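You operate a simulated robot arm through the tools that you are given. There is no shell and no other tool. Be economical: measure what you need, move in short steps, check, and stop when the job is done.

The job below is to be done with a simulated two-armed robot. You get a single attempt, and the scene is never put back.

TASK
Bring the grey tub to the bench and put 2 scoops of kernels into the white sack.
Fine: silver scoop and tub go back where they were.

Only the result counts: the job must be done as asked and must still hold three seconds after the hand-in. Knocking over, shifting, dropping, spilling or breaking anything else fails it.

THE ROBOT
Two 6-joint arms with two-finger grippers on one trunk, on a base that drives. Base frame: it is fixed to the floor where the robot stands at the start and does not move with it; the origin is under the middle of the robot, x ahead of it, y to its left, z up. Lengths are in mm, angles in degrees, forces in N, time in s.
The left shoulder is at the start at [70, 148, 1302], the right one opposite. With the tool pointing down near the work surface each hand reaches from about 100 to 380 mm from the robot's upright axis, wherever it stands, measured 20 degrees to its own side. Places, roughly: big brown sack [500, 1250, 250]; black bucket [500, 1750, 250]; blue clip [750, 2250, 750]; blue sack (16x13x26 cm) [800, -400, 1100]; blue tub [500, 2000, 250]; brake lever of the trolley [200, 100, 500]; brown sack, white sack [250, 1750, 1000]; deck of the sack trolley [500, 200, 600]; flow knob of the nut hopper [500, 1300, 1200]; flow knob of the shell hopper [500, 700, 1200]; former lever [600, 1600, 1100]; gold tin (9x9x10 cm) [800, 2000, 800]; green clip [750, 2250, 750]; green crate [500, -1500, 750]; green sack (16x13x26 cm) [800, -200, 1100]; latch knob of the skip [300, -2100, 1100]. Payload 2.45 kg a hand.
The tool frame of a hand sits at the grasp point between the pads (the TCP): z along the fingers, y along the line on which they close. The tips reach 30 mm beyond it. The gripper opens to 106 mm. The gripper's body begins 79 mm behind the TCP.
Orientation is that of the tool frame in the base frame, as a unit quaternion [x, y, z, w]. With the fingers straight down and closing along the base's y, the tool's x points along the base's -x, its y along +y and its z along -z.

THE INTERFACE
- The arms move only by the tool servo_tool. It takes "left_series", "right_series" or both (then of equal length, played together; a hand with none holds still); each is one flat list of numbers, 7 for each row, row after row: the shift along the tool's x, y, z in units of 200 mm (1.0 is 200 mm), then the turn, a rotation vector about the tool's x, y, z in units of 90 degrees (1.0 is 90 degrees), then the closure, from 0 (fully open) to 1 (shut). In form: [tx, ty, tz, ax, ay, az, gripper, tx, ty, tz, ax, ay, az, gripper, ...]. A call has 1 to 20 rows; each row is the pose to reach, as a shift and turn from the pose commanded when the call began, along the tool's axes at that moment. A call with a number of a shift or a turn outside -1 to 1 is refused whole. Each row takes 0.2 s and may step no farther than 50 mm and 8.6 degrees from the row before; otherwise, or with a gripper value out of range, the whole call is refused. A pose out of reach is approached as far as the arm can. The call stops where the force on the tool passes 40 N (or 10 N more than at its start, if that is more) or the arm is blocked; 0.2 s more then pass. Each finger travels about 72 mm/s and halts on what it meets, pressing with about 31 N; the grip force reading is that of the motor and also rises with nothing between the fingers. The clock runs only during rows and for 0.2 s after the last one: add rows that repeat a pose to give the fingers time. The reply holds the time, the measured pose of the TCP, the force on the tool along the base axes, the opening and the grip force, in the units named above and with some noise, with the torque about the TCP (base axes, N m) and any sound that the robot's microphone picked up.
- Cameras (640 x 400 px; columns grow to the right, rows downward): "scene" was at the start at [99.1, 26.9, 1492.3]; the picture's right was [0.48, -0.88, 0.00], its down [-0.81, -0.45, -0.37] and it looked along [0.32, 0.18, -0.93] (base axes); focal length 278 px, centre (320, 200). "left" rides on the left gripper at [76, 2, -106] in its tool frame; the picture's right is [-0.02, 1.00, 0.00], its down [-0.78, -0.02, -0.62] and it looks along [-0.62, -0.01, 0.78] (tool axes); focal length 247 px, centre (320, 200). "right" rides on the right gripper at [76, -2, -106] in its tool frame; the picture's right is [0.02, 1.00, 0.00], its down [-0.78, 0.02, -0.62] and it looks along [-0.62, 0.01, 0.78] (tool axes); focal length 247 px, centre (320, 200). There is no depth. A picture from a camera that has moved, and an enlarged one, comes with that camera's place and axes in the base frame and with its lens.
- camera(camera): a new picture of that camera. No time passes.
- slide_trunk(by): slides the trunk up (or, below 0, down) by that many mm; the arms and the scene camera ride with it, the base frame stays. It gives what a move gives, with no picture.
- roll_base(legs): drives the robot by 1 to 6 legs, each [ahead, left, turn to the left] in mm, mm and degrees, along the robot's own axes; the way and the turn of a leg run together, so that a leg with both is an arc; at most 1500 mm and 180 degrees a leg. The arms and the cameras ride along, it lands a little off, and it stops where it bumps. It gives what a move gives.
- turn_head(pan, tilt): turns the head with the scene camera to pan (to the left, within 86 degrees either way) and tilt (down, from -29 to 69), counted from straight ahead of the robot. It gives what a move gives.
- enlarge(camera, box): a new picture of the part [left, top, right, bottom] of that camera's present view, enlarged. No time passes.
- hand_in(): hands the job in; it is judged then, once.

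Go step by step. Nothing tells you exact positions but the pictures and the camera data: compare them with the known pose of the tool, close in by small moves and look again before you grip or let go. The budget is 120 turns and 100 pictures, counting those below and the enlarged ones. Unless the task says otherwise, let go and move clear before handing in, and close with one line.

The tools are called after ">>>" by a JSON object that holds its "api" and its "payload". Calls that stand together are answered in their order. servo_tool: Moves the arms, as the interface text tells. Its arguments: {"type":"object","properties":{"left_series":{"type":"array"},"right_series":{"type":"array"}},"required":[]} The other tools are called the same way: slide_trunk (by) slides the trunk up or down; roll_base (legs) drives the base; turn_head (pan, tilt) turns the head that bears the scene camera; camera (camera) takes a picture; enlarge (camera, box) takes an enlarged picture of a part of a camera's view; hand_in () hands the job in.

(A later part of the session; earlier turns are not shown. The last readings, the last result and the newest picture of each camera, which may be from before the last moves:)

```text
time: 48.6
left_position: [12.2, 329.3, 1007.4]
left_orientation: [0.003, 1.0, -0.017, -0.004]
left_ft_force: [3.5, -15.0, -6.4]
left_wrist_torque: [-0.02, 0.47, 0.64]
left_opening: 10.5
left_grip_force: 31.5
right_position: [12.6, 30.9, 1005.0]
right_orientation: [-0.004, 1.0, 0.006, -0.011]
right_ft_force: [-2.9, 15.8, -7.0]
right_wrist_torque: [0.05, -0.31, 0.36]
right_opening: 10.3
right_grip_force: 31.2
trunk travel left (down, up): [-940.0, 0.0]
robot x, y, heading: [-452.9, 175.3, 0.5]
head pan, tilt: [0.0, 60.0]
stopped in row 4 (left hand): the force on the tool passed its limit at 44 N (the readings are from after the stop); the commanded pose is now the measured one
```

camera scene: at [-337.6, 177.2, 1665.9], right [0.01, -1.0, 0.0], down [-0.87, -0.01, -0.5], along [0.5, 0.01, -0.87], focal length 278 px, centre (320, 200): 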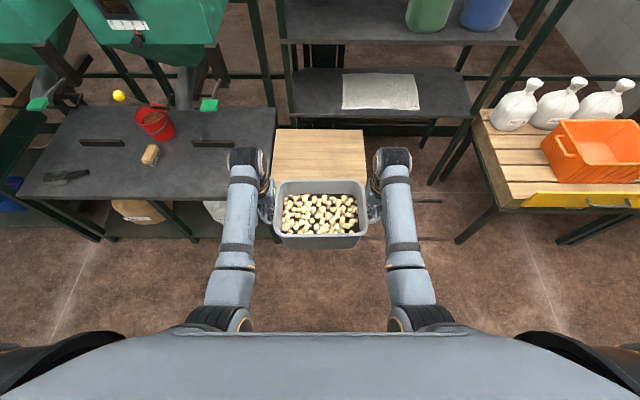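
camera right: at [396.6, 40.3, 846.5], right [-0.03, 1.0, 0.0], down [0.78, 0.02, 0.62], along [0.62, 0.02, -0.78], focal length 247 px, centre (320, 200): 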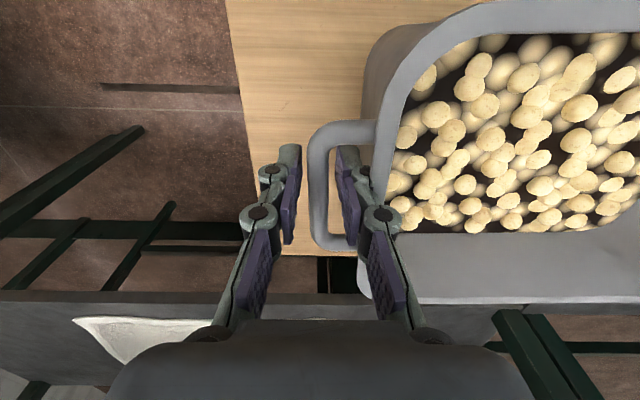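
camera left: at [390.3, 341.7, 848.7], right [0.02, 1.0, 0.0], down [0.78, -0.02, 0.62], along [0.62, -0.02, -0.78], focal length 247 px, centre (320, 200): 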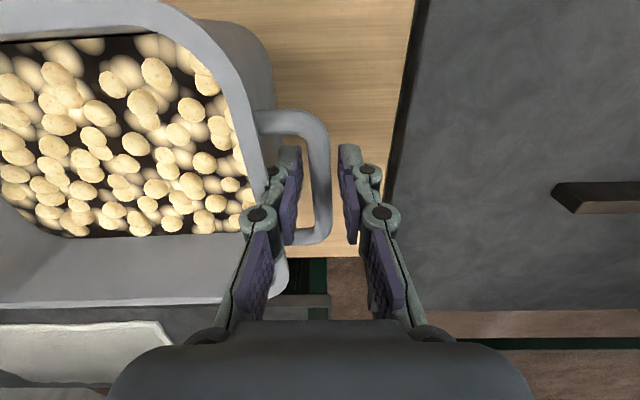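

It rose 18 mm before stopping, with the hands creeping inward. I go on up with a small outward component and a correction of the hand tilt.

>>> {"api": "servo_tool", "payload": {"left_series": [0, 0.005, 0, -0.004, 0, 0, 1, 0, 0.01, -0.01, -0.008, 0, 0, 1, 0, 0.015, -0.035, -0.012, 0, 0, 1, 0, 0.018, -0.06, -0.016, 0, 0, 1, 0, 0.021, -0.085, -0.02, 0, 0, 1, 0, 0.024, -0.11, -0.022, 0, 0, 1], "right_series": [0, -0.005, 0, 0.002, 0, 0, 1, 0, -0.01, -0.01, 0.004, 0, 0, 1, 0, -0.015, -0.035, 0.006, 0, 0, 1, 0, -0.018, -0.06, 0.008, 0, 0, 1, 0, -0.021, -0.085, 0.008, 0, 0, 1, 0, -0.024, -0.11, 0.008, 0, 0, 1]}}

```text
time: 49.2
left_position: [11.1, 330.2, 1007.6]
left_orientation: [0.004, 1.0, -0.016, -0.005]
left_ft_force: [3.6, -12.9, -5.9]
left_wrist_torque: [-0.08, 0.47, 0.7]
left_opening: 10.5
left_grip_force: 31.0
right_position: [12.0, 30.2, 1004.5]
right_orientation: [-0.005, 1.0, 0.008, -0.012]
right_ft_force: [-3.1, 13.7, -6.1]
right_wrist_torque: [-0.02, -0.34, 0.26]
right_opening: 10.2
right_grip_force: 31.5
trunk travel left (down, up): [-940.0, 0.0]
robot x, y, heading: [-453.7, 177.3, 0.7]
head pan, tilt: [0.0, 60.0]
stopped in row 2 (left hand): the force on the tool passed its limit at 43 N (the readings are from after the stop); the commanded pose is now the measured one
```

I try a slightly quicker straight lift of 30 mm from this state.

>>> {"api": "servo_tool", "payload": {"left_series": [0, 0, -0.05, 0, 0, 0, 1, 0, 0, -0.1, 0, 0, 0, 1, 0, 0, -0.15, 0, 0, 0, 1], "right_series": [0, 0, -0.05, 0, 0, 0, 1, 0, 0, -0.1, 0, 0, 0, 1, 0, 0, -0.15, 0, 0, 0, 1]}}

```text
time: 49.6
left_position: [8.9, 331.6, 1013.9]
left_orientation: [0.005, 1.0, -0.019, -0.008]
left_ft_force: [3.2, -16.2, -5.8]
left_wrist_torque: [-0.02, 0.32, 0.69]
left_opening: 10.4
left_grip_force: 31.0
right_position: [9.7, 31.2, 1010.6]
right_orientation: [-0.007, 1.0, 0.011, -0.016]
right_ft_force: [-3.1, 14.9, -6.4]
right_wrist_torque: [-0.01, -0.23, 0.14]
right_opening: 10.2
right_grip_force: 31.0
trunk travel left (down, up): [-940.0, 0.0]
robot x, y, heading: [-455.3, 176.7, 0.6]
head pan, tilt: [0.0, 60.0]
stopped in row 2 (left hand): the force on the tool passed its limit at 46 N (the readings are from after the stop); the commanded pose is now the measured one
```

The arms lift only a few millimetres per try because the grips are stiff sideways. I reduce the closure command a little to see if the grip force eases, still holding.

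>>> {"api": "servo_tool", "payload": {"left_series": [0, 0, 0, 0, 0, 0, 0.95, 0, 0, 0, 0, 0, 0, 0.94], "right_series": [0, 0, 0, 0, 0, 0, 0.95, 0, 0, 0, 0, 0, 0, 0.94]}}

```text
time: 50.2
left_position: [9.4, 331.7, 1014.2]
left_orientation: [0.006, 1.0, -0.019, -0.008]
left_ft_force: [2.6, -24.0, -6.8]
left_wrist_torque: [-0.05, 0.02, 0.66]
left_opening: 10.6
left_grip_force: 31.1
right_position: [10.1, 30.7, 1011.0]
right_orientation: [-0.006, 1.0, 0.01, -0.016]
right_ft_force: [-3.7, 23.8, -5.4]
right_wrist_torque: [0.07, 0.09, 0.19]
right_opening: 9.9
right_grip_force: 31.3
trunk travel left (down, up): [-940.0, 0.0]
robot x, y, heading: [-459.0, 177.0, 0.5]
head pan, tilt: [0.0, 60.0]
```

Holding still also builds load, so the arms seem to fight each other; trunk and base moves do not. I will set the tub back on the deck and grip it again with the trunk lower, so that the trunk alone can do the lifting.

>>> {"api": "roll_base", "payload": {"legs": [[458, 5, 0]]}}

>>> {"api": "slide_trunk", "payload": {"by": -265}}

>>> {"api": "camera", "payload": {"camera": "scene"}}

```text
time: 53.0
left_position: [462.1, 339.8, 1015.9]
left_orientation: [0.005, 1.0, -0.019, -0.007]
left_ft_force: [2.5, -23.0, -6.5]
left_wrist_torque: [-0.03, 0.01, 0.69]
left_opening: 10.3
left_grip_force: 30.7
right_position: [462.5, 39.8, 1012.6]
right_orientation: [-0.006, 1.0, 0.011, -0.015]
right_ft_force: [-3.1, 22.1, -6.0]
right_wrist_torque: [0.03, 0.05, 0.25]
right_opening: 10.0
right_grip_force: 30.9
trunk travel left (down, up): [-940.0, 0.0]
robot x, y, heading: [-5.0, 183.5, 0.7]
head pan, tilt: [0.0, 60.0]
```

```text
time: 55.7
left_position: [463.0, 340.3, 749.7]
left_orientation: [0.006, 1.0, -0.019, -0.007]
left_ft_force: [3.1, -19.9, -7.2]
left_wrist_torque: [-0.04, -0.01, 0.71]
left_opening: 10.5
left_grip_force: 30.6
right_position: [464.0, 40.4, 745.9]
right_orientation: [-0.007, 1.0, 0.01, -0.015]
right_ft_force: [-3.0, 21.0, -7.0]
right_wrist_torque: [0.05, 0.1, 0.2]
right_opening: 9.7
right_grip_force: 30.4
trunk travel left (down, up): [-675.0, 265.0]
robot x, y, heading: [-5.1, 189.3, 0.6]
head pan, tilt: [0.0, 60.0]
```

```text
71 pictures are left
camera scene: at [115.6, 187.1, 1401.0], right [0.01, -1.0, 0.0], down [-0.87, -0.01, -0.5], along [0.5, 0.01, -0.87], focal length 278 px, centre (320, 200)
```

scene: 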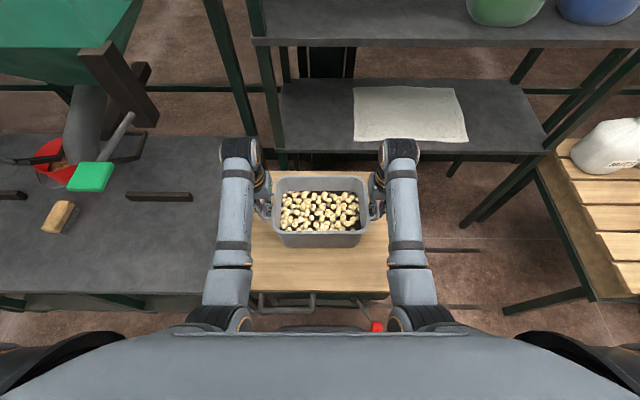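

The tub hangs about 14 mm above the deck near its old place. I lower until it rests, then open the fingers a little.

>>> {"api": "roll_base", "payload": {"legs": [[8, 0, 0]]}}

>>> {"api": "slide_trunk", "payload": {"by": -13}}

>>> {"api": "slide_trunk", "payload": {"by": -4}}

```text
time: 56.4
left_position: [470.0, 339.9, 750.4]
left_orientation: [0.006, 1.0, -0.018, -0.007]
left_ft_force: [3.0, -20.8, -6.2]
left_wrist_torque: [-0.04, 0.06, 0.67]
left_opening: 11.0
left_grip_force: 31.5
right_position: [471.4, 40.3, 746.9]
right_orientation: [-0.006, 1.0, 0.01, -0.014]
right_ft_force: [-4.0, 19.8, -6.0]
right_wrist_torque: [0.05, 0.09, 0.2]
right_opening: 10.0
right_grip_force: 30.7
trunk travel left (down, up): [-675.0, 265.0]
robot x, y, heading: [7.6, 185.7, 0.7]
head pan, tilt: [0.0, 60.0]
```

```text
time: 57.0
left_position: [470.2, 341.9, 738.6]
left_orientation: [0.006, 1.0, -0.018, -0.007]
left_ft_force: [2.2, -14.0, -4.2]
left_wrist_torque: [-0.02, -0.31, 0.69]
left_opening: 10.4
left_grip_force: 30.6
right_position: [470.5, 41.2, 734.0]
right_orientation: [-0.007, 1.0, 0.012, -0.015]
right_ft_force: [-3.8, 15.1, 5.0]
right_wrist_torque: [0.05, -0.64, 0.27]
right_opening: 10.8
right_grip_force: 31.4
trunk travel left (down, up): [-662.0, 278.0]
robot x, y, heading: [6.1, 186.2, 0.7]
head pan, tilt: [0.0, 60.0]
```

```text
time: 57.5
left_position: [469.1, 340.8, 735.4]
left_orientation: [0.005, 1.0, -0.018, -0.007]
left_ft_force: [-2.7, -14.5, 9.1]
left_wrist_torque: [-0.04, -0.58, 0.72]
left_opening: 10.7
left_grip_force: 31.1
right_position: [469.8, 40.2, 731.1]
right_orientation: [-0.007, 1.0, 0.01, -0.015]
right_ft_force: [-3.0, 21.3, -0.6]
right_wrist_torque: [0.01, -0.54, 0.16]
right_opening: 12.1
right_grip_force: 30.9
trunk travel left (down, up): [-658.0, 282.0]
robot x, y, heading: [4.7, 190.1, 0.8]
head pan, tilt: [0.0, 60.0]
```

The tub rests on the deck. I open the fingers slightly, raise the hands 65 mm and straighten them, then slide the trunk down by the same amount.

>>> {"api": "servo_tool", "payload": {"left_series": [0, 0, 0, 0, 0, 0, 0.79, 0, 0, 0, 0, 0, 0, 0.79, 0, 0, -0.08, 0, 0, 0, 0.79, 0, 0.01, -0.16, 0, 0, 0, 0.79, 0, 0.01, -0.24, -0.023, -0.009, -0.006, 0.79, 0, 0.01, -0.325, -0.023, -0.009, -0.006, 0.79, 0, 0.01, -0.325, -0.023, -0.009, -0.006, 0.79], "right_series": [0, 0, 0, 0, 0, 0, 0.79, 0, 0, 0, 0, 0, 0, 0.79, 0, 0, -0.08, 0, 0, 0, 0.79, 0, 0, -0.16, 0, 0, 0, 0.79, 0, 0, -0.24, 0.013, -0.019, 0.009, 0.79, 0, 0, -0.325, 0.013, -0.019, 0.009, 0.79, 0, 0, -0.325, 0.013, -0.019, 0.009, 0.79]}}

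```text
time: 59.1
left_position: [465.1, 367.6, 791.7]
left_orientation: [-0.004, 1.0, 0.024, -0.007]
left_ft_force: [-0.9, 0.1, 0.9]
left_wrist_torque: [0.04, -0.03, 0.0]
left_opening: 22.3
left_grip_force: 0.1
right_position: [467.6, 16.2, 786.9]
right_orientation: [0.006, 1.0, -0.024, -0.007]
right_ft_force: [0.2, -0.1, 0.0]
right_wrist_torque: [0.0, 0.04, 0.01]
right_opening: 22.4
right_grip_force: 0.0
trunk travel left (down, up): [-658.0, 282.0]
robot x, y, heading: [8.9, 186.1, 0.3]
head pan, tilt: [0.0, 60.0]
```

The hands spread outward when raised: this close to the shoulders they meet the fold limit, which explains the side loads. I back the base off 90 mm so that the arms are more extended, then bring the hands back over the bars.

>>> {"api": "roll_base", "payload": {"legs": [[-95, 5, 0]]}}

>>> {"api": "servo_tool", "payload": {"left_series": [-0.2, 0, -0.1, 0.01, 0, 0, 0.75, -0.4, 0, -0.2, 0.02, -0.005, 0, 0.75, -0.5, -0.06, -0.2, 0.03, -0.009, 0.005, 0.75, -0.5, -0.1, -0.2, 0.03, -0.009, 0.005, 0.75, -0.5, -0.135, -0.2, 0.03, -0.009, 0.005, 0.75, -0.5, -0.135, -0.2, 0.03, -0.009, 0.005, 0.75], "right_series": [-0.2, 0, -0.1, -0.01, 0, 0, 0.75, -0.4, 0, -0.2, -0.02, -0.005, 0, 0.75, -0.5, 0.06, -0.2, -0.03, -0.009, -0.008, 0.75, -0.5, 0.1, -0.2, -0.03, -0.009, -0.008, 0.75, -0.5, 0.125, -0.2, -0.03, -0.009, -0.008, 0.75, -0.5, 0.125, -0.2, -0.03, -0.009, -0.008, 0.75]}}

```text
time: 60.3
left_position: [373.0, 370.5, 793.6]
left_orientation: [-0.004, 1.0, 0.023, -0.005]
left_ft_force: [0.2, 0.1, 0.1]
left_wrist_torque: [0.0, 0.01, 0.01]
left_opening: 22.1
left_grip_force: 0.0
right_position: [373.6, 20.2, 789.8]
right_orientation: [0.006, 1.0, -0.024, -0.004]
right_ft_force: [-0.1, -0.3, 0.2]
right_wrist_torque: [-0.01, 0.0, 0.02]
right_opening: 22.4
right_grip_force: 0.1
trunk travel left (down, up): [-658.0, 282.0]
robot x, y, heading: [-93.5, 191.6, 0.3]
head pan, tilt: [0.0, 60.0]
```

```text
time: 61.7
left_position: [473.3, 342.4, 829.7]
left_orientation: [0.0, 1.0, 0.001, 0.003]
left_ft_force: [-0.4, -0.4, 0.7]
left_wrist_torque: [-0.02, 0.01, -0.01]
left_opening: 26.4
left_grip_force: 0.1
right_position: [475.4, 45.0, 826.9]
right_orientation: [0.0, 1.0, -0.001, 0.002]
right_ft_force: [0.6, 0.1, 0.5]
right_wrist_torque: [-0.02, -0.01, 0.02]
right_opening: 26.6
right_grip_force: 0.0
trunk travel left (down, up): [-658.0, 282.0]
robot x, y, heading: [-88.2, 192.8, 0.7]
head pan, tilt: [0.0, 60.0]
```

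Now the hands sit exactly where commanded. I slide the trunk down 55 mm and look at the bars.

>>> {"api": "slide_trunk", "payload": {"by": -55}}

>>> {"api": "camera", "payload": {"camera": "left"}}

>>> {"api": "camera", "payload": {"camera": "right"}}

```text
time: 62.6
left_position: [471.9, 344.2, 776.6]
left_orientation: [0.0, 1.0, 0.0, 0.004]
left_ft_force: [0.3, 0.4, -0.2]
left_wrist_torque: [0.01, 0.0, -0.01]
left_opening: 26.5
left_grip_force: 0.1
right_position: [475.3, 48.9, 775.6]
right_orientation: [-0.002, 1.0, 0.001, 0.007]
right_ft_force: [4.6, 8.7, 24.0]
right_wrist_torque: [0.68, 0.01, -0.09]
right_opening: 35.0
right_grip_force: 5.0
trunk travel left (down, up): [-603.0, 337.0]
robot x, y, heading: [-89.3, 190.4, 0.8]
head pan, tilt: [0.0, 60.0]
```

```text
70 pictures are left
camera left: at [394.6, 346.0, 884.9], right [0.02, 1.0, 0.0], down [0.78, -0.02, 0.63], along [0.63, -0.01, -0.78], focal length 247 px, centre (320, 200)
```

left: 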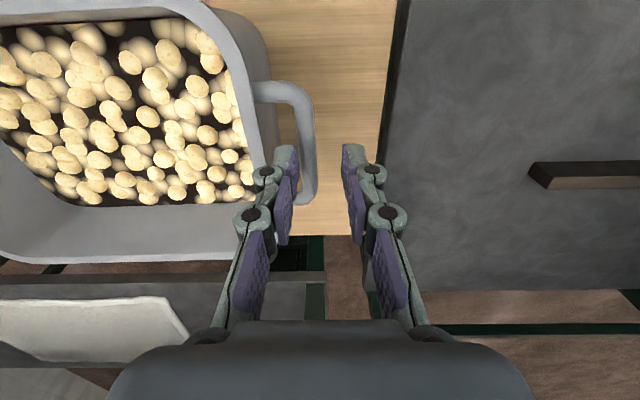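

```text
69 pictures are left
camera right: at [398.9, 46.7, 880.8], right [-0.02, 1.0, 0.0], down [0.78, 0.02, 0.63], along [0.63, 0.02, -0.78], focal length 247 px, centre (320, 200)
```

right: 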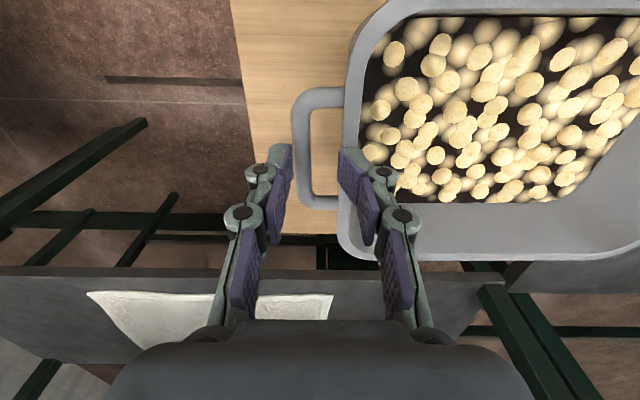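

The right inner finger landed on the rim. I lift both hands 20 mm, shift the left 7 mm and the right 10 mm toward the bars' true places, and look again.

>>> {"api": "servo_tool", "payload": {"left_series": [0, 0, -0.05, 0, 0, 0, 0.75, 0.01, 0, -0.1, 0, 0, 0, 0.77, 0.02, -0.036, -0.1, 0, -0.005, 0, 0.77, 0.02, -0.036, -0.1, 0, -0.005, 0, 0.77], "right_series": [0, 0, -0.05, 0, 0, 0, 0.75, 0.01, 0, -0.1, 0, 0, 0, 0.77, 0.02, -0.042, -0.1, 0, -0.003, 0, 0.77, 0.02, -0.042, -0.1, 0, -0.003, 0, 0.77]}}

>>> {"api": "camera", "payload": {"camera": "left"}}

>>> {"api": "camera", "payload": {"camera": "right"}}

```text
time: 63.6
left_position: [470.6, 337.1, 795.0]
left_orientation: [0.0, 1.0, 0.0, 0.007]
left_ft_force: [0.8, -0.4, -0.6]
left_wrist_torque: [0.01, 0.03, 0.02]
left_opening: 24.7
left_grip_force: 0.1
right_position: [471.4, 36.8, 791.5]
right_orientation: [0.0, 1.0, -0.002, 0.004]
right_ft_force: [0.1, -0.7, -0.2]
right_wrist_torque: [-0.02, 0.0, 0.02]
right_opening: 24.3
right_grip_force: 0.1
trunk travel left (down, up): [-603.0, 337.0]
robot x, y, heading: [-94.0, 190.8, 0.5]
head pan, tilt: [0.0, 60.0]
```

```text
68 pictures are left
camera left: at [391.0, 337.3, 903.3], right [0.02, 1.0, 0.0], down [0.77, -0.02, 0.63], along [0.63, -0.01, -0.78], focal length 247 px, centre (320, 200)
```

left: 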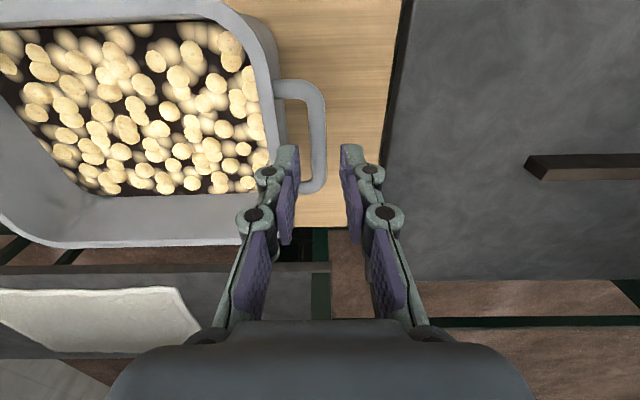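

```text
67 pictures are left
camera right: at [394.7, 35.8, 897.3], right [-0.02, 1.0, 0.0], down [0.78, 0.02, 0.63], along [0.63, 0.01, -0.78], focal length 247 px, centre (320, 200)
```

right: 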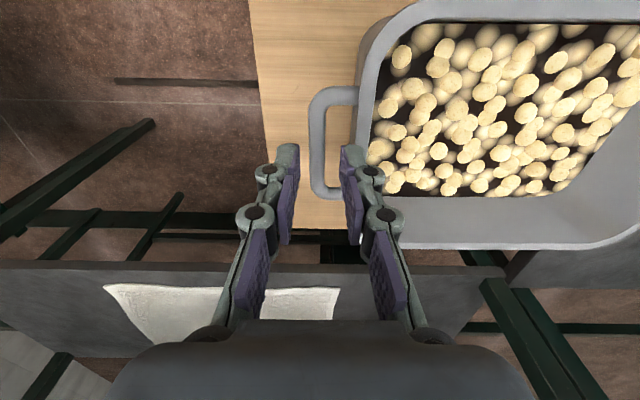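

Both bars are centred between the fingers. I lower 60 mm and close.

>>> {"api": "servo_tool", "payload": {"left_series": [0, 0, 0.1, 0, 0, 0, 0.77, 0, 0, 0.2, 0, 0, 0, 0.77, 0.01, 0, 0.3, 0, 0, 0, 0.77, 0.01, 0, 0.3, 0, 0, 0, 0.8, 0.01, 0, 0.3, 0, 0, 0, 1, 0.01, 0, 0.3, 0, 0, 0, 1, 0.01, 0, 0.3, 0, 0, 0, 1], "right_series": [0, 0, 0.1, 0, 0, 0, 0.77, 0, 0, 0.2, 0, 0, 0, 0.77, 0.01, 0, 0.285, 0, 0, 0, 0.77, 0.01, 0, 0.285, 0, 0, 0, 0.8, 0.01, 0, 0.285, 0, 0, 0, 1, 0.01, 0, 0.285, 0, 0, 0, 1, 0.01, 0, 0.285, 0, 0, 0, 1]}}

>>> {"api": "slide_trunk", "payload": {"by": 60}}

>>> {"api": "camera", "payload": {"camera": "scene"}}

```text
time: 65.2
left_position: [468.9, 336.0, 735.9]
left_orientation: [-0.001, 1.0, 0.001, 0.006]
left_ft_force: [1.9, 7.3, 0.8]
left_wrist_torque: [0.05, -0.17, 0.39]
left_opening: 10.2
left_grip_force: 31.0
right_position: [468.8, 36.5, 733.8]
right_orientation: [-0.001, 1.0, -0.001, 0.004]
right_ft_force: [-4.3, -9.4, 0.2]
right_wrist_torque: [-0.01, -0.15, 0.44]
right_opening: 10.0
right_grip_force: 31.2
trunk travel left (down, up): [-603.0, 337.0]
robot x, y, heading: [-88.4, 193.0, 0.7]
head pan, tilt: [0.0, 60.0]
```

```text
time: 66.2
left_position: [468.2, 336.2, 794.4]
left_orientation: [-0.001, 1.0, 0.001, 0.005]
left_ft_force: [3.7, 14.4, -6.9]
left_wrist_torque: [0.08, -0.19, 0.44]
left_opening: 10.5
left_grip_force: 30.3
right_position: [470.4, 37.2, 792.8]
right_orientation: [0.001, 1.0, 0.0, 0.004]
right_ft_force: [-3.2, -14.3, -5.7]
right_wrist_torque: [-0.07, 0.32, 0.46]
right_opening: 10.2
right_grip_force: 31.0
trunk travel left (down, up): [-663.0, 277.0]
robot x, y, heading: [-87.3, 187.0, 0.6]
head pan, tilt: [0.0, 60.0]
```

```text
66 pictures are left
camera scene: at [28.5, 191.0, 1388.8], right [0.01, -1.0, 0.0], down [-0.87, -0.01, -0.5], along [0.5, 0.0, -0.87], focal length 278 px, centre (320, 200)
```

scene: 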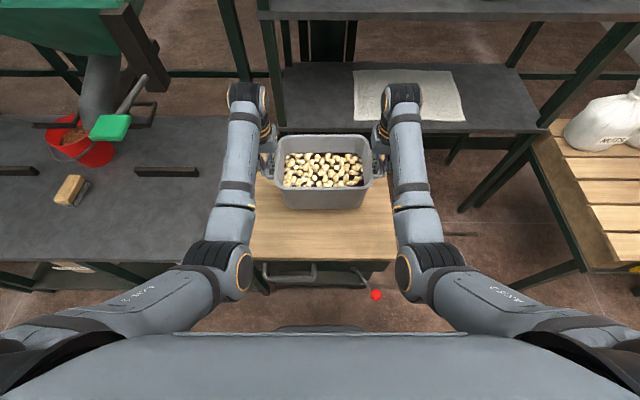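

The tub is lifted evenly. I back off, raise the trunk fully and drive left toward the free part of the bench.

>>> {"api": "roll_base", "payload": {"legs": [[-470, 0, 0]]}}

>>> {"api": "slide_trunk", "payload": {"by": 265}}

>>> {"api": "roll_base", "payload": {"legs": [[0, 1000, 0], [0, 980, 0]]}}

>>> {"api": "turn_head", "payload": {"pan": 0, "tilt": 42}}

>>> {"api": "camera", "payload": {"camera": "scene"}}

```text
time: 69.0
left_position: [1.8, 330.8, 794.7]
left_orientation: [0.0, 1.0, 0.0, 0.006]
left_ft_force: [2.6, 22.3, -6.5]
left_wrist_torque: [0.07, 0.07, 0.42]
left_opening: 10.3
left_grip_force: 30.2
right_position: [2.5, 30.2, 794.1]
right_orientation: [0.0, 1.0, 0.0, 0.005]
right_ft_force: [-2.8, -22.2, -6.5]
right_wrist_torque: [-0.08, 0.05, 0.43]
right_opening: 10.4
right_grip_force: 31.3
trunk travel left (down, up): [-663.0, 277.0]
robot x, y, heading: [-559.9, 187.2, 0.5]
head pan, tilt: [0.0, 60.0]
```

```text
time: 71.7
left_position: [2.6, 331.1, 1060.5]
left_orientation: [0.0, 1.0, 0.001, 0.005]
left_ft_force: [2.2, 2.6, -6.4]
left_wrist_torque: [0.02, 0.06, 0.43]
left_opening: 10.1
left_grip_force: 30.9
right_position: [1.4, 32.0, 1058.8]
right_orientation: [0.001, 1.0, -0.001, 0.004]
right_ft_force: [-2.1, -3.4, -6.9]
right_wrist_torque: [-0.07, 0.07, 0.42]
right_opening: 10.3
right_grip_force: 31.2
trunk travel left (down, up): [-928.0, 12.0]
robot x, y, heading: [-559.8, 186.1, 0.6]
head pan, tilt: [0.0, 60.0]
```

```text
time: 81.6
left_position: [-18.5, 2314.7, 1060.3]
left_orientation: [-0.002, 1.0, 0.002, 0.006]
left_ft_force: [1.9, 5.8, -6.8]
left_wrist_torque: [0.04, 0.03, 0.38]
left_opening: 10.3
left_grip_force: 30.9
right_position: [-16.8, 2015.0, 1058.2]
right_orientation: [-0.001, 1.0, -0.001, 0.004]
right_ft_force: [-2.3, -5.9, -6.0]
right_wrist_torque: [-0.01, 0.08, 0.39]
right_opening: 10.2
right_grip_force: 31.3
trunk travel left (down, up): [-928.0, 12.0]
robot x, y, heading: [-576.9, 2169.7, 0.7]
head pan, tilt: [0.0, 60.0]
```

```text
time: 82.5
left_position: [-19.0, 2315.9, 1060.8]
left_orientation: [-0.002, 1.0, 0.002, 0.005]
left_ft_force: [2.3, -0.1, -6.4]
left_wrist_torque: [0.04, 0.05, 0.33]
left_opening: 10.2
left_grip_force: 30.9
right_position: [-17.3, 2015.3, 1058.1]
right_orientation: [-0.001, 1.0, 0.0, 0.003]
right_ft_force: [-2.6, -1.2, -6.2]
right_wrist_torque: [0.01, 0.11, 0.35]
right_opening: 9.9
right_grip_force: 30.6
trunk travel left (down, up): [-928.0, 12.0]
robot x, y, heading: [-576.6, 2170.1, 0.7]
head pan, tilt: [0.0, 42.0]
```

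```text
65 pictures are left
camera scene: at [-441.8, 2170.2, 1677.6], right [0.01, -1.0, 0.0], down [-0.67, -0.01, -0.74], along [0.74, 0.01, -0.67], focal length 278 px, centre (320, 200)
```

scene: 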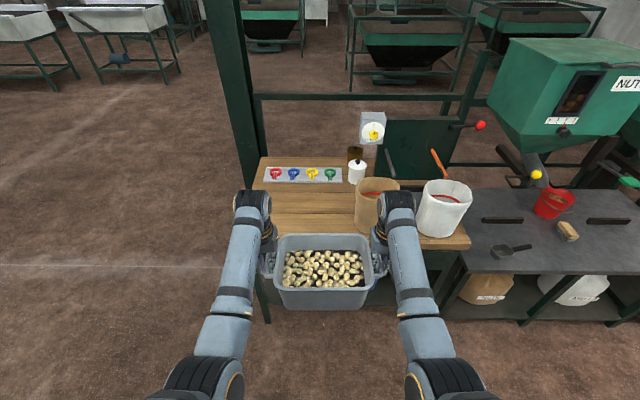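

Combining views, the bench top is at about z 750 (sack rims near 1000), with the brown sack near (355, 1970) and the white near (365, 1680). I shift the tub left for clearance, come closer and look down.

>>> {"api": "roll_base", "payload": {"legs": [[0, 115, -0.7], [200, 0, 0]]}}

>>> {"api": "turn_head", "payload": {"pan": -10, "tilt": 55}}

>>> {"api": "camera", "payload": {"camera": "scene"}}

>>> {"api": "camera", "payload": {"camera": "right"}}

>>> {"api": "camera", "payload": {"camera": "left"}}

```text
time: 84.8
left_position: [178.2, 2422.6, 1062.2]
left_orientation: [0.005, 1.0, 0.002, 0.007]
left_ft_force: [1.4, 0.7, -6.0]
left_wrist_torque: [0.02, 0.07, 0.36]
left_opening: 10.1
left_grip_force: 31.4
right_position: [176.5, 2122.7, 1060.4]
right_orientation: [0.005, 1.0, -0.001, 0.006]
right_ft_force: [-2.7, -1.0, -6.9]
right_wrist_torque: [0.05, 0.02, 0.41]
right_opening: 10.3
right_grip_force: 30.9
trunk travel left (down, up): [-928.0, 12.0]
robot x, y, heading: [-379.5, 2284.6, 0.0]
head pan, tilt: [0.0, 42.0]
```

```text
time: 85.6
left_position: [181.5, 2423.3, 1061.5]
left_orientation: [0.004, 1.0, 0.001, 0.005]
left_ft_force: [2.9, 0.2, -6.5]
left_wrist_torque: [0.01, 0.13, 0.33]
left_opening: 10.0
left_grip_force: 30.9
right_position: [178.1, 2123.4, 1057.7]
right_orientation: [0.004, 1.0, -0.001, 0.003]
right_ft_force: [-1.4, -0.9, -5.0]
right_wrist_torque: [0.0, 0.05, 0.35]
right_opening: 10.1
right_grip_force: 31.0
trunk travel left (down, up): [-928.0, 12.0]
robot x, y, heading: [-384.2, 2282.5, -0.0]
head pan, tilt: [-10.0, 55.0]
```

```text
64 pictures are left
camera scene: at [-256.2, 2270.0, 1660.0], right [-0.17, -0.98, 0.0], down [-0.81, 0.14, -0.57], along [0.56, -0.1, -0.82], focal length 278 px, centre (320, 200)
```

scene: 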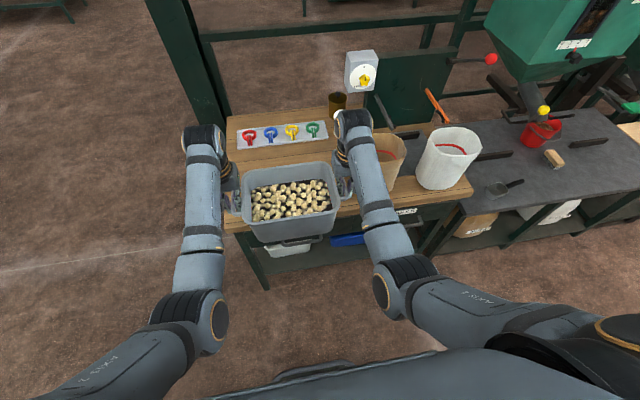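

```text
63 pictures are left
camera right: at [103.2, 2123.5, 1164.0], right [-0.01, 1.0, 0.0], down [0.78, 0.01, 0.63], along [0.63, 0.01, -0.78], focal length 247 px, centre (320, 200)
```

right: 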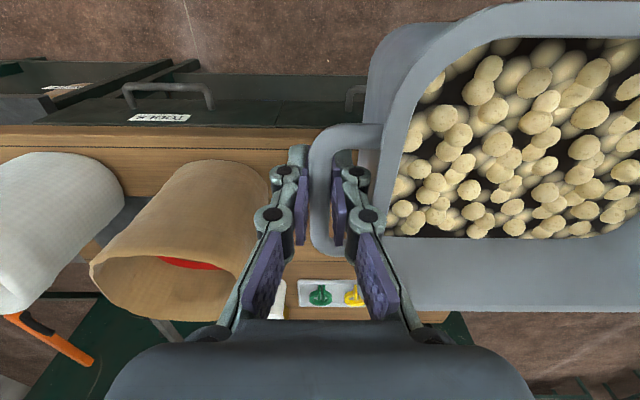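

```text
62 pictures are left
camera left: at [103.4, 2425.0, 1167.5], right [0.03, 1.0, 0.0], down [0.78, -0.03, 0.63], along [0.63, -0.02, -0.78], focal length 247 px, centre (320, 200)
```

left: 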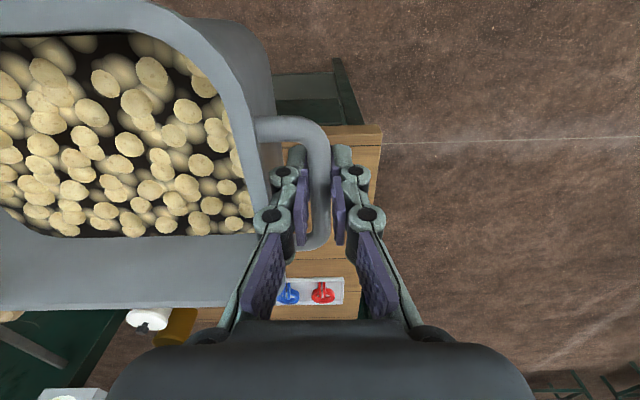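

The bench's left front corner is near (305, 2528) and the brown sack's left side near y 2045. I move the tub 30 mm further left, go ahead 230 mm and lower it to just above the bench.

>>> {"api": "roll_base", "payload": {"legs": [[0, 32, 0], [232, 0, 0]]}}

>>> {"api": "slide_trunk", "payload": {"by": -130}}

>>> {"api": "camera", "payload": {"camera": "scene"}}

>>> {"api": "camera", "payload": {"camera": "right"}}

```text
time: 87.8
left_position: [408.9, 2454.7, 1061.0]
left_orientation: [0.004, 1.0, 0.002, 0.006]
left_ft_force: [2.6, 0.7, -7.1]
left_wrist_torque: [0.0, 0.08, 0.33]
left_opening: 10.1
left_grip_force: 30.6
right_position: [409.1, 2155.6, 1058.9]
right_orientation: [0.004, 1.0, -0.001, 0.004]
right_ft_force: [-3.3, -0.6, -5.9]
right_wrist_torque: [-0.02, 0.02, 0.34]
right_opening: 10.3
right_grip_force: 31.2
trunk travel left (down, up): [-928.0, 12.0]
robot x, y, heading: [-147.6, 2317.7, -0.3]
head pan, tilt: [-10.0, 55.0]
```

```text
time: 89.4
left_position: [411.9, 2456.0, 930.0]
left_orientation: [0.005, 1.0, 0.001, 0.005]
left_ft_force: [2.1, 0.3, -5.8]
left_wrist_torque: [0.03, -0.2, 0.35]
left_opening: 10.2
left_grip_force: 31.2
right_position: [409.9, 2155.1, 928.5]
right_orientation: [0.004, 1.0, 0.0, 0.003]
right_ft_force: [-2.2, -0.7, -5.8]
right_wrist_torque: [-0.01, 0.31, 0.39]
right_opening: 10.0
right_grip_force: 30.7
trunk travel left (down, up): [-798.0, 142.0]
robot x, y, heading: [-149.0, 2311.9, -0.1]
head pan, tilt: [-10.0, 55.0]
```

```text
61 pictures are left
camera scene: at [-25.6, 2302.3, 1530.0], right [-0.17, -0.98, 0.0], down [-0.81, 0.14, -0.57], along [0.56, -0.1, -0.82], focal length 278 px, centre (320, 200)
```

scene: 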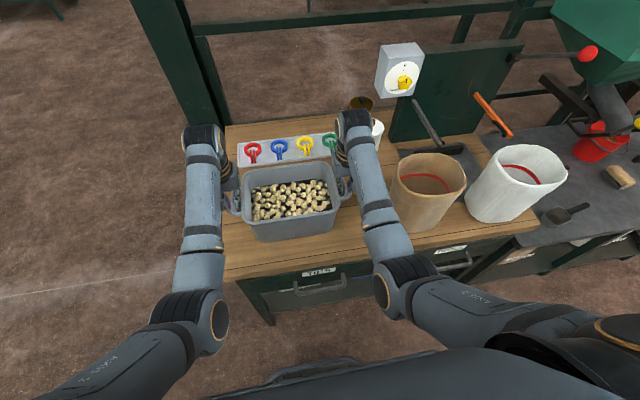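

```text
60 pictures are left
camera right: at [334.0, 2155.9, 1034.2], right [-0.01, 1.0, 0.0], down [0.78, 0.01, 0.63], along [0.63, 0.01, -0.78], focal length 247 px, centre (320, 200)
```

right: 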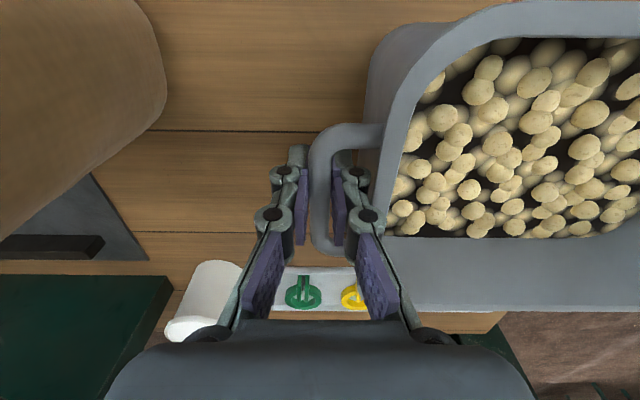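

All is clear around the tub. I lower it to contact in small steps.

>>> {"api": "slide_trunk", "payload": {"by": -36}}

>>> {"api": "slide_trunk", "payload": {"by": -7}}

>>> {"api": "slide_trunk", "payload": {"by": -5}}

```text
time: 90.2
left_position: [408.0, 2454.6, 896.8]
left_orientation: [0.004, 1.0, 0.001, 0.007]
left_ft_force: [-0.6, 0.8, 18.4]
left_wrist_torque: [0.0, 0.3, 0.15]
left_opening: 9.5
left_grip_force: 31.0
right_position: [405.2, 2156.2, 896.3]
right_orientation: [0.006, 1.0, -0.001, 0.007]
right_ft_force: [0.3, -2.5, 17.5]
right_wrist_torque: [0.05, 0.35, 0.16]
right_opening: 9.6
right_grip_force: 31.5
trunk travel left (down, up): [-762.0, 178.0]
robot x, y, heading: [-146.1, 2315.8, -0.0]
head pan, tilt: [-10.0, 55.0]
```

```text
time: 90.7
left_position: [408.1, 2456.3, 890.7]
left_orientation: [0.005, 1.0, 0.0, 0.008]
left_ft_force: [-1.3, 0.6, 16.4]
left_wrist_torque: [-0.01, -0.37, 0.14]
left_opening: 9.0
left_grip_force: 30.8
right_position: [405.5, 2155.2, 887.9]
right_orientation: [0.005, 1.0, -0.001, 0.007]
right_ft_force: [-1.7, -2.2, 17.2]
right_wrist_torque: [0.06, -0.37, 0.19]
right_opening: 9.0
right_grip_force: 30.7
trunk travel left (down, up): [-755.0, 185.0]
robot x, y, heading: [-149.4, 2317.1, 0.1]
head pan, tilt: [-10.0, 55.0]
```

```text
time: 91.3
left_position: [406.8, 2456.2, 885.6]
left_orientation: [0.005, 1.0, 0.001, 0.009]
left_ft_force: [-1.3, -0.1, 17.3]
left_wrist_torque: [-0.05, -0.28, 0.12]
left_opening: 8.8
left_grip_force: 30.7
right_position: [405.1, 2156.6, 883.6]
right_orientation: [0.005, 1.0, -0.001, 0.007]
right_ft_force: [-1.1, -2.1, 17.1]
right_wrist_torque: [0.08, -0.29, 0.16]
right_opening: 8.9
right_grip_force: 31.0
trunk travel left (down, up): [-750.0, 190.0]
robot x, y, heading: [-149.6, 2318.8, -0.1]
head pan, tilt: [-10.0, 55.0]
```

The tub touched at a TCP height of about 898, so the bench is near z 765, and it now rests. I open the fingers slightly and lift the hands with the trunk.

>>> {"api": "servo_tool", "payload": {"left_series": [0, 0, 0, 0, 0, 0, 0.79, 0, 0, 0, 0, 0, 0, 0.79], "right_series": [0, 0, 0, 0, 0, 0, 0.79, 0, 0, 0, 0, 0, 0, 0.79]}}

>>> {"api": "slide_trunk", "payload": {"by": 150}}

>>> {"api": "camera", "payload": {"camera": "scene"}}

```text
time: 91.9
left_position: [411.0, 2455.9, 881.7]
left_orientation: [0.004, 1.0, 0.001, 0.006]
left_ft_force: [-0.7, 5.3, -2.9]
left_wrist_torque: [-0.19, -0.02, -0.03]
left_opening: 19.6
left_grip_force: 0.0
right_position: [407.7, 2154.6, 879.1]
right_orientation: [0.005, 1.0, -0.001, 0.003]
right_ft_force: [-0.5, -5.9, -2.3]
right_wrist_torque: [0.19, -0.02, 0.03]
right_opening: 19.8
right_grip_force: 0.0
trunk travel left (down, up): [-750.0, 190.0]
robot x, y, heading: [-145.3, 2319.2, -0.2]
head pan, tilt: [-10.0, 55.0]
```

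```text
time: 93.6
left_position: [411.1, 2456.3, 1032.0]
left_orientation: [0.005, 1.0, 0.001, 0.006]
left_ft_force: [-0.2, 0.7, -0.5]
left_wrist_torque: [-0.01, 0.0, -0.03]
left_opening: 22.2
left_grip_force: 0.0
right_position: [408.8, 2155.9, 1031.9]
right_orientation: [0.004, 1.0, -0.001, 0.004]
right_ft_force: [-0.4, 0.1, 0.3]
right_wrist_torque: [0.0, 0.01, 0.03]
right_opening: 22.0
right_grip_force: 0.0
trunk travel left (down, up): [-900.0, 40.0]
robot x, y, heading: [-149.2, 2314.7, -0.1]
head pan, tilt: [-10.0, 55.0]
```

```text
59 pictures are left
camera scene: at [-27.4, 2302.3, 1632.1], right [-0.17, -0.98, 0.0], down [-0.81, 0.14, -0.57], along [0.56, -0.1, -0.82], focal length 278 px, centre (320, 200)
```

scene: 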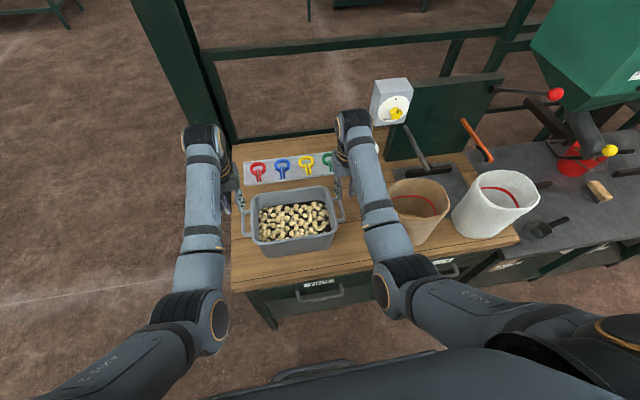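

The tub stands on the bench with its middle at about (408, 2306). Next I back off, drive in front of the dark table and turn the right hand for the scoop while drawing the left hand in.

>>> {"api": "roll_base", "payload": {"legs": [[-400, 0, 0], [0, -900, 0]]}}

>>> {"api": "servo_tool", "payload": {"left_series": [0, 0, 0.15, 0, 0, 0, 0.5, 0, 0, 0.35, 0, 0, 0, 0, 0, 0, 0.55, 0, 0, 0, 0, 0.15, 0, 0.7, 0, 0, 0, 0, 0.35, 0, 0.8, 0, 0, 0, 0, 0.5, 0, 0.8, 0, 0, 0, 0, 0.65, 0, 0.8, 0, 0, 0, 0, 0.8, 0.05, 0.8, 0, 0, 0, 0, 0.9, 0.1, 0.8, 0, 0, 0, 0, 1, 0.15, 0.8, 0, 0, 0, 0, 1, 0.15, 0.8, 0, 0, 0, 0], "right_series": [0, 0, 0.1, 0, 0, -0.09, 0.5, 0, 0, 0.2, 0, 0, -0.18, 0.5, 0, 0, 0.3, 0, 0, -0.27, 0.5, 0, 0, 0.4, 0, 0, -0.36, 0.5, 0, 0, 0.4, 0, 0, -0.45, 0.5, 0, 0, 0.4, 0, 0, -0.54, 0.5, 0, 0, 0.4, 0, 0, -0.63, 0.5, 0, 0, 0.4, 0, 0, -0.72, 0.5, 0, 0, 0.4, 0, 0, -0.81, 0.5, 0, 0, 0.4, 0, 0, -0.9, 0.5, 0, 0, 0.4, 0, 0, -0.99, 0.5]}}

>>> {"api": "turn_head", "payload": {"pan": -10, "tilt": 50}}

>>> {"api": "camera", "payload": {"camera": "scene"}}

```text
time: 100.5
left_position: [5.0, 1551.6, 1032.1]
left_orientation: [0.006, 1.0, 0.001, 0.007]
left_ft_force: [0.0, -1.0, 0.6]
left_wrist_torque: [0.0, -0.01, 0.0]
left_opening: 22.2
left_grip_force: 0.0
right_position: [4.0, 1251.8, 1030.7]
right_orientation: [0.005, 1.0, 0.0, 0.004]
right_ft_force: [1.2, -0.2, 0.9]
right_wrist_torque: [0.01, -0.01, -0.03]
right_opening: 22.3
right_grip_force: 0.0
trunk travel left (down, up): [-900.0, 40.0]
robot x, y, heading: [-555.0, 1415.2, -0.0]
head pan, tilt: [-10.0, 55.0]
```

```text
time: 102.9
left_position: [-192.6, 1582.8, 870.7]
left_orientation: [0.005, 1.0, 0.001, 0.006]
left_ft_force: [0.2, 0.0, -0.3]
left_wrist_torque: [-0.01, 0.02, -0.01]
left_opening: 106.2
left_grip_force: 0.1
right_position: [5.8, 1251.5, 951.5]
right_orientation: [-0.699, 0.715, -0.004, 0.003]
right_ft_force: [-0.3, 0.0, 0.2]
right_wrist_torque: [0.03, -0.01, -0.01]
right_opening: 52.9
right_grip_force: 0.1
trunk travel left (down, up): [-900.0, 40.0]
robot x, y, heading: [-551.5, 1411.7, -0.1]
head pan, tilt: [-10.0, 55.0]
```

```text
time: 103.5
left_position: [-192.0, 1584.6, 870.4]
left_orientation: [0.005, 1.0, 0.001, 0.007]
left_ft_force: [0.0, 0.2, 0.5]
left_wrist_torque: [0.02, 0.06, 0.01]
left_opening: 106.0
left_grip_force: 0.1
right_position: [4.2, 1251.5, 951.2]
right_orientation: [-0.696, 0.718, -0.004, 0.002]
right_ft_force: [0.2, 0.7, 0.0]
right_wrist_torque: [-0.02, 0.0, 0.01]
right_opening: 52.9
right_grip_force: 0.0
trunk travel left (down, up): [-900.0, 40.0]
robot x, y, heading: [-555.4, 1412.2, -0.2]
head pan, tilt: [-10.0, 50.0]
```

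```text
58 pictures are left
camera scene: at [-428.0, 1397.5, 1638.6], right [-0.18, -0.98, 0.0], down [-0.75, 0.13, -0.64], along [0.63, -0.11, -0.77], focal length 278 px, centre (320, 200)
```

scene: 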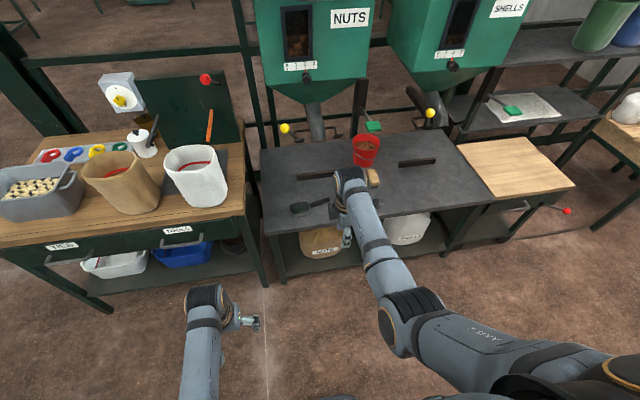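

The scoop's bowl is confirmed at about (358, 1353) on the table, with its handle toward lower y. I drive ahead, lower the trunk and look with the right camera.

>>> {"api": "roll_base", "payload": {"legs": [[370, 0, 0]]}}

>>> {"api": "slide_trunk", "payload": {"by": -170}}

>>> {"api": "servo_tool", "payload": {"right_series": [0, 0, 0, 0, 0, -0.09, 0.5, 0, 0, 0, 0, 0, -0.172, 0.5, 0, 0, 0, 0, 0, -0.172, 0.5]}}

>>> {"api": "camera", "payload": {"camera": "right"}}

>>> {"api": "camera", "payload": {"camera": "scene"}}

```text
time: 105.9
left_position: [180.9, 1582.5, 871.9]
left_orientation: [0.007, 1.0, 0.0, 0.006]
left_ft_force: [-1.0, 0.2, 0.6]
left_wrist_torque: [0.01, -0.01, -0.03]
left_opening: 106.0
left_grip_force: 0.1
right_position: [376.5, 1250.6, 951.1]
right_orientation: [-0.697, 0.717, -0.005, 0.004]
right_ft_force: [-0.4, 1.7, -0.5]
right_wrist_torque: [0.0, 0.0, -0.01]
right_opening: 53.2
right_grip_force: 0.0
trunk travel left (down, up): [-900.0, 40.0]
robot x, y, heading: [-177.0, 1410.5, -0.1]
head pan, tilt: [-10.0, 50.0]
```

```text
time: 107.8
left_position: [182.1, 1582.1, 700.8]
left_orientation: [0.006, 1.0, 0.0, 0.006]
left_ft_force: [0.0, -0.3, 0.1]
left_wrist_torque: [0.0, 0.01, 0.01]
left_opening: 106.0
left_grip_force: 0.0
right_position: [377.6, 1249.6, 781.2]
right_orientation: [-0.697, 0.717, -0.004, 0.003]
right_ft_force: [-0.3, -0.2, 0.8]
right_wrist_torque: [-0.02, -0.01, -0.01]
right_opening: 53.1
right_grip_force: 0.1
trunk travel left (down, up): [-730.0, 210.0]
robot x, y, heading: [-181.1, 1410.1, -0.5]
head pan, tilt: [-10.0, 50.0]
```

```text
time: 108.6
left_position: [182.2, 1581.6, 701.7]
left_orientation: [0.007, 1.0, 0.001, 0.006]
left_ft_force: [0.1, 0.0, -0.3]
left_wrist_torque: [0.02, 0.02, 0.03]
left_opening: 105.9
left_grip_force: 0.1
right_position: [377.2, 1250.4, 780.9]
right_orientation: [0.788, -0.616, 0.004, -0.003]
right_ft_force: [-0.2, -0.5, 0.1]
right_wrist_torque: [0.02, 0.0, -0.01]
right_opening: 53.2
right_grip_force: 0.1
trunk travel left (down, up): [-730.0, 210.0]
robot x, y, heading: [-181.2, 1409.5, -0.1]
head pan, tilt: [-10.0, 50.0]
```

```text
57 pictures are left
camera right: at [397.6, 1176.7, 887.9], right [-0.97, -0.26, -0.01], down [-0.21, 0.76, 0.62], along [-0.16, 0.6, -0.79], focal length 247 px, centre (320, 200)
```

right: 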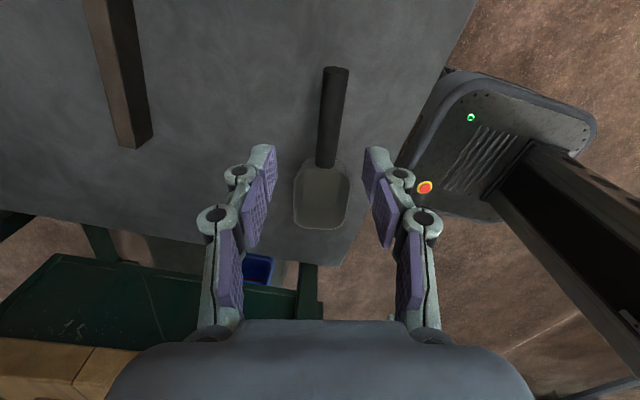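

```text
56 pictures are left
camera scene: at [-54.9, 1396.5, 1468.7], right [-0.18, -0.98, 0.0], down [-0.75, 0.14, -0.64], along [0.63, -0.11, -0.77], focal length 278 px, centre (320, 200)
```

scene: 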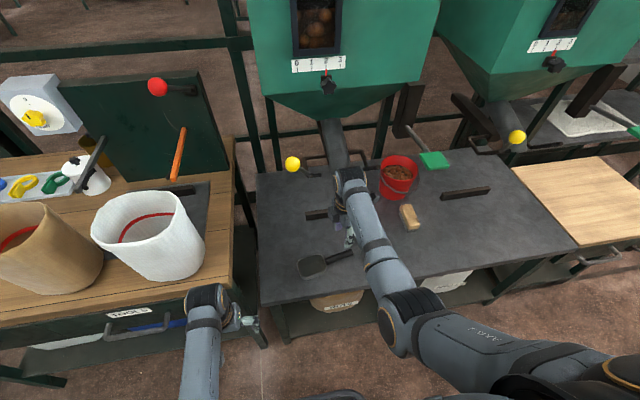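

The handle runs from about (375, 1212) to (358, 1298), and the scoop's middle is near z 650. I align with it and lower to 680 for another look.

>>> {"api": "servo_tool", "payload": {"right_series": [-0.03, 0.02, 0.1, 0, 0, 0.015, 0.5, -0.062, 0.041, 0.2, 0, 0, 0.031, 0.5, -0.062, 0.041, 0.3, 0, 0, 0.031, 0.5, -0.062, 0.041, 0.4, 0, 0, 0.031, 0.5, -0.062, 0.041, 0.5, 0, 0, 0.031, 0.5, -0.062, 0.041, 0.5, 0, 0, 0.031, 0.5]}}

>>> {"api": "camera", "payload": {"camera": "right"}}

```text
time: 110.0
left_position: [180.4, 1583.2, 700.3]
left_orientation: [0.006, 1.0, 0.001, 0.006]
left_ft_force: [0.1, -0.9, 0.2]
left_wrist_torque: [-0.01, -0.01, 0.02]
left_opening: 106.4
left_grip_force: 0.2
right_position: [366.7, 1259.6, 680.8]
right_orientation: [0.772, -0.635, 0.004, -0.003]
right_ft_force: [0.3, -0.3, -0.3]
right_wrist_torque: [0.01, -0.02, 0.02]
right_opening: 53.0
right_grip_force: 0.0
trunk travel left (down, up): [-730.0, 210.0]
robot x, y, heading: [-182.9, 1410.9, -0.1]
head pan, tilt: [-10.0, 50.0]
```

```text
55 pictures are left
camera right: at [383.8, 1185.3, 788.0], right [-0.98, -0.21, -0.01], down [-0.17, 0.77, 0.62], along [-0.12, 0.61, -0.79], focal length 247 px, centre (320, 200)
```

right: 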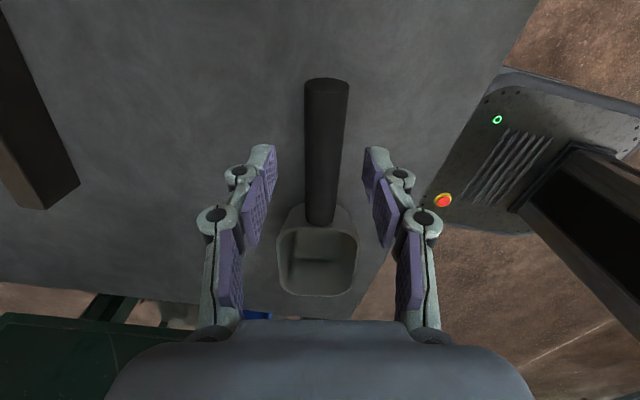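

The handle lies centred between the fingers. I lower about 11 mm more and close on it.

>>> {"api": "servo_tool", "payload": {"right_series": [0, 0, 0.02, 0, 0, 0, 0.5, 0, 0, 0.04, 0, 0, 0, 0.5, 0, 0, 0.055, 0, 0, 0, 0.5, 0, 0, 0.055, 0, 0, 0, 0.9, 0, 0, 0.055, 0, 0, 0, 1, 0, 0, 0.055, 0, 0, 0, 1, 0, 0, 0.055, 0, 0, 0, 1]}}

>>> {"api": "camera", "payload": {"camera": "right"}}

```text
time: 111.6
left_position: [181.5, 1582.7, 701.6]
left_orientation: [0.005, 1.0, 0.001, 0.006]
left_ft_force: [-0.1, 0.4, 0.4]
left_wrist_torque: [0.0, 0.02, -0.01]
left_opening: 106.3
left_grip_force: 0.1
right_position: [368.5, 1259.1, 671.2]
right_orientation: [0.772, -0.635, 0.005, -0.003]
right_ft_force: [0.7, -0.7, -0.3]
right_wrist_torque: [0.0, -0.03, 0.01]
right_opening: 20.4
right_grip_force: 31.0
trunk travel left (down, up): [-730.0, 210.0]
robot x, y, heading: [-178.0, 1411.3, -0.2]
head pan, tilt: [-10.0, 50.0]
```

```text
54 pictures are left
camera right: at [384.2, 1185.6, 777.0], right [-0.98, -0.21, -0.01], down [-0.17, 0.77, 0.62], along [-0.13, 0.61, -0.79], focal length 247 px, centre (320, 200)
```

right: 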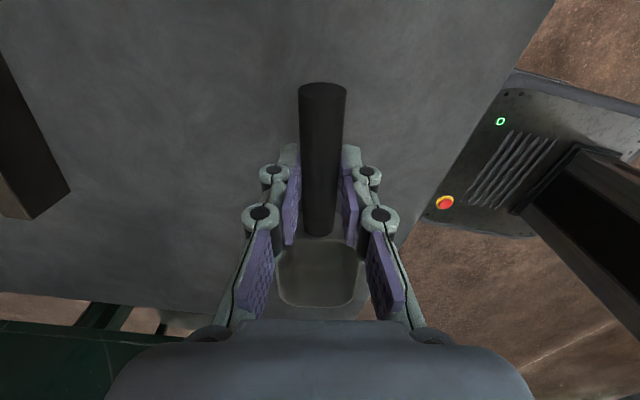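

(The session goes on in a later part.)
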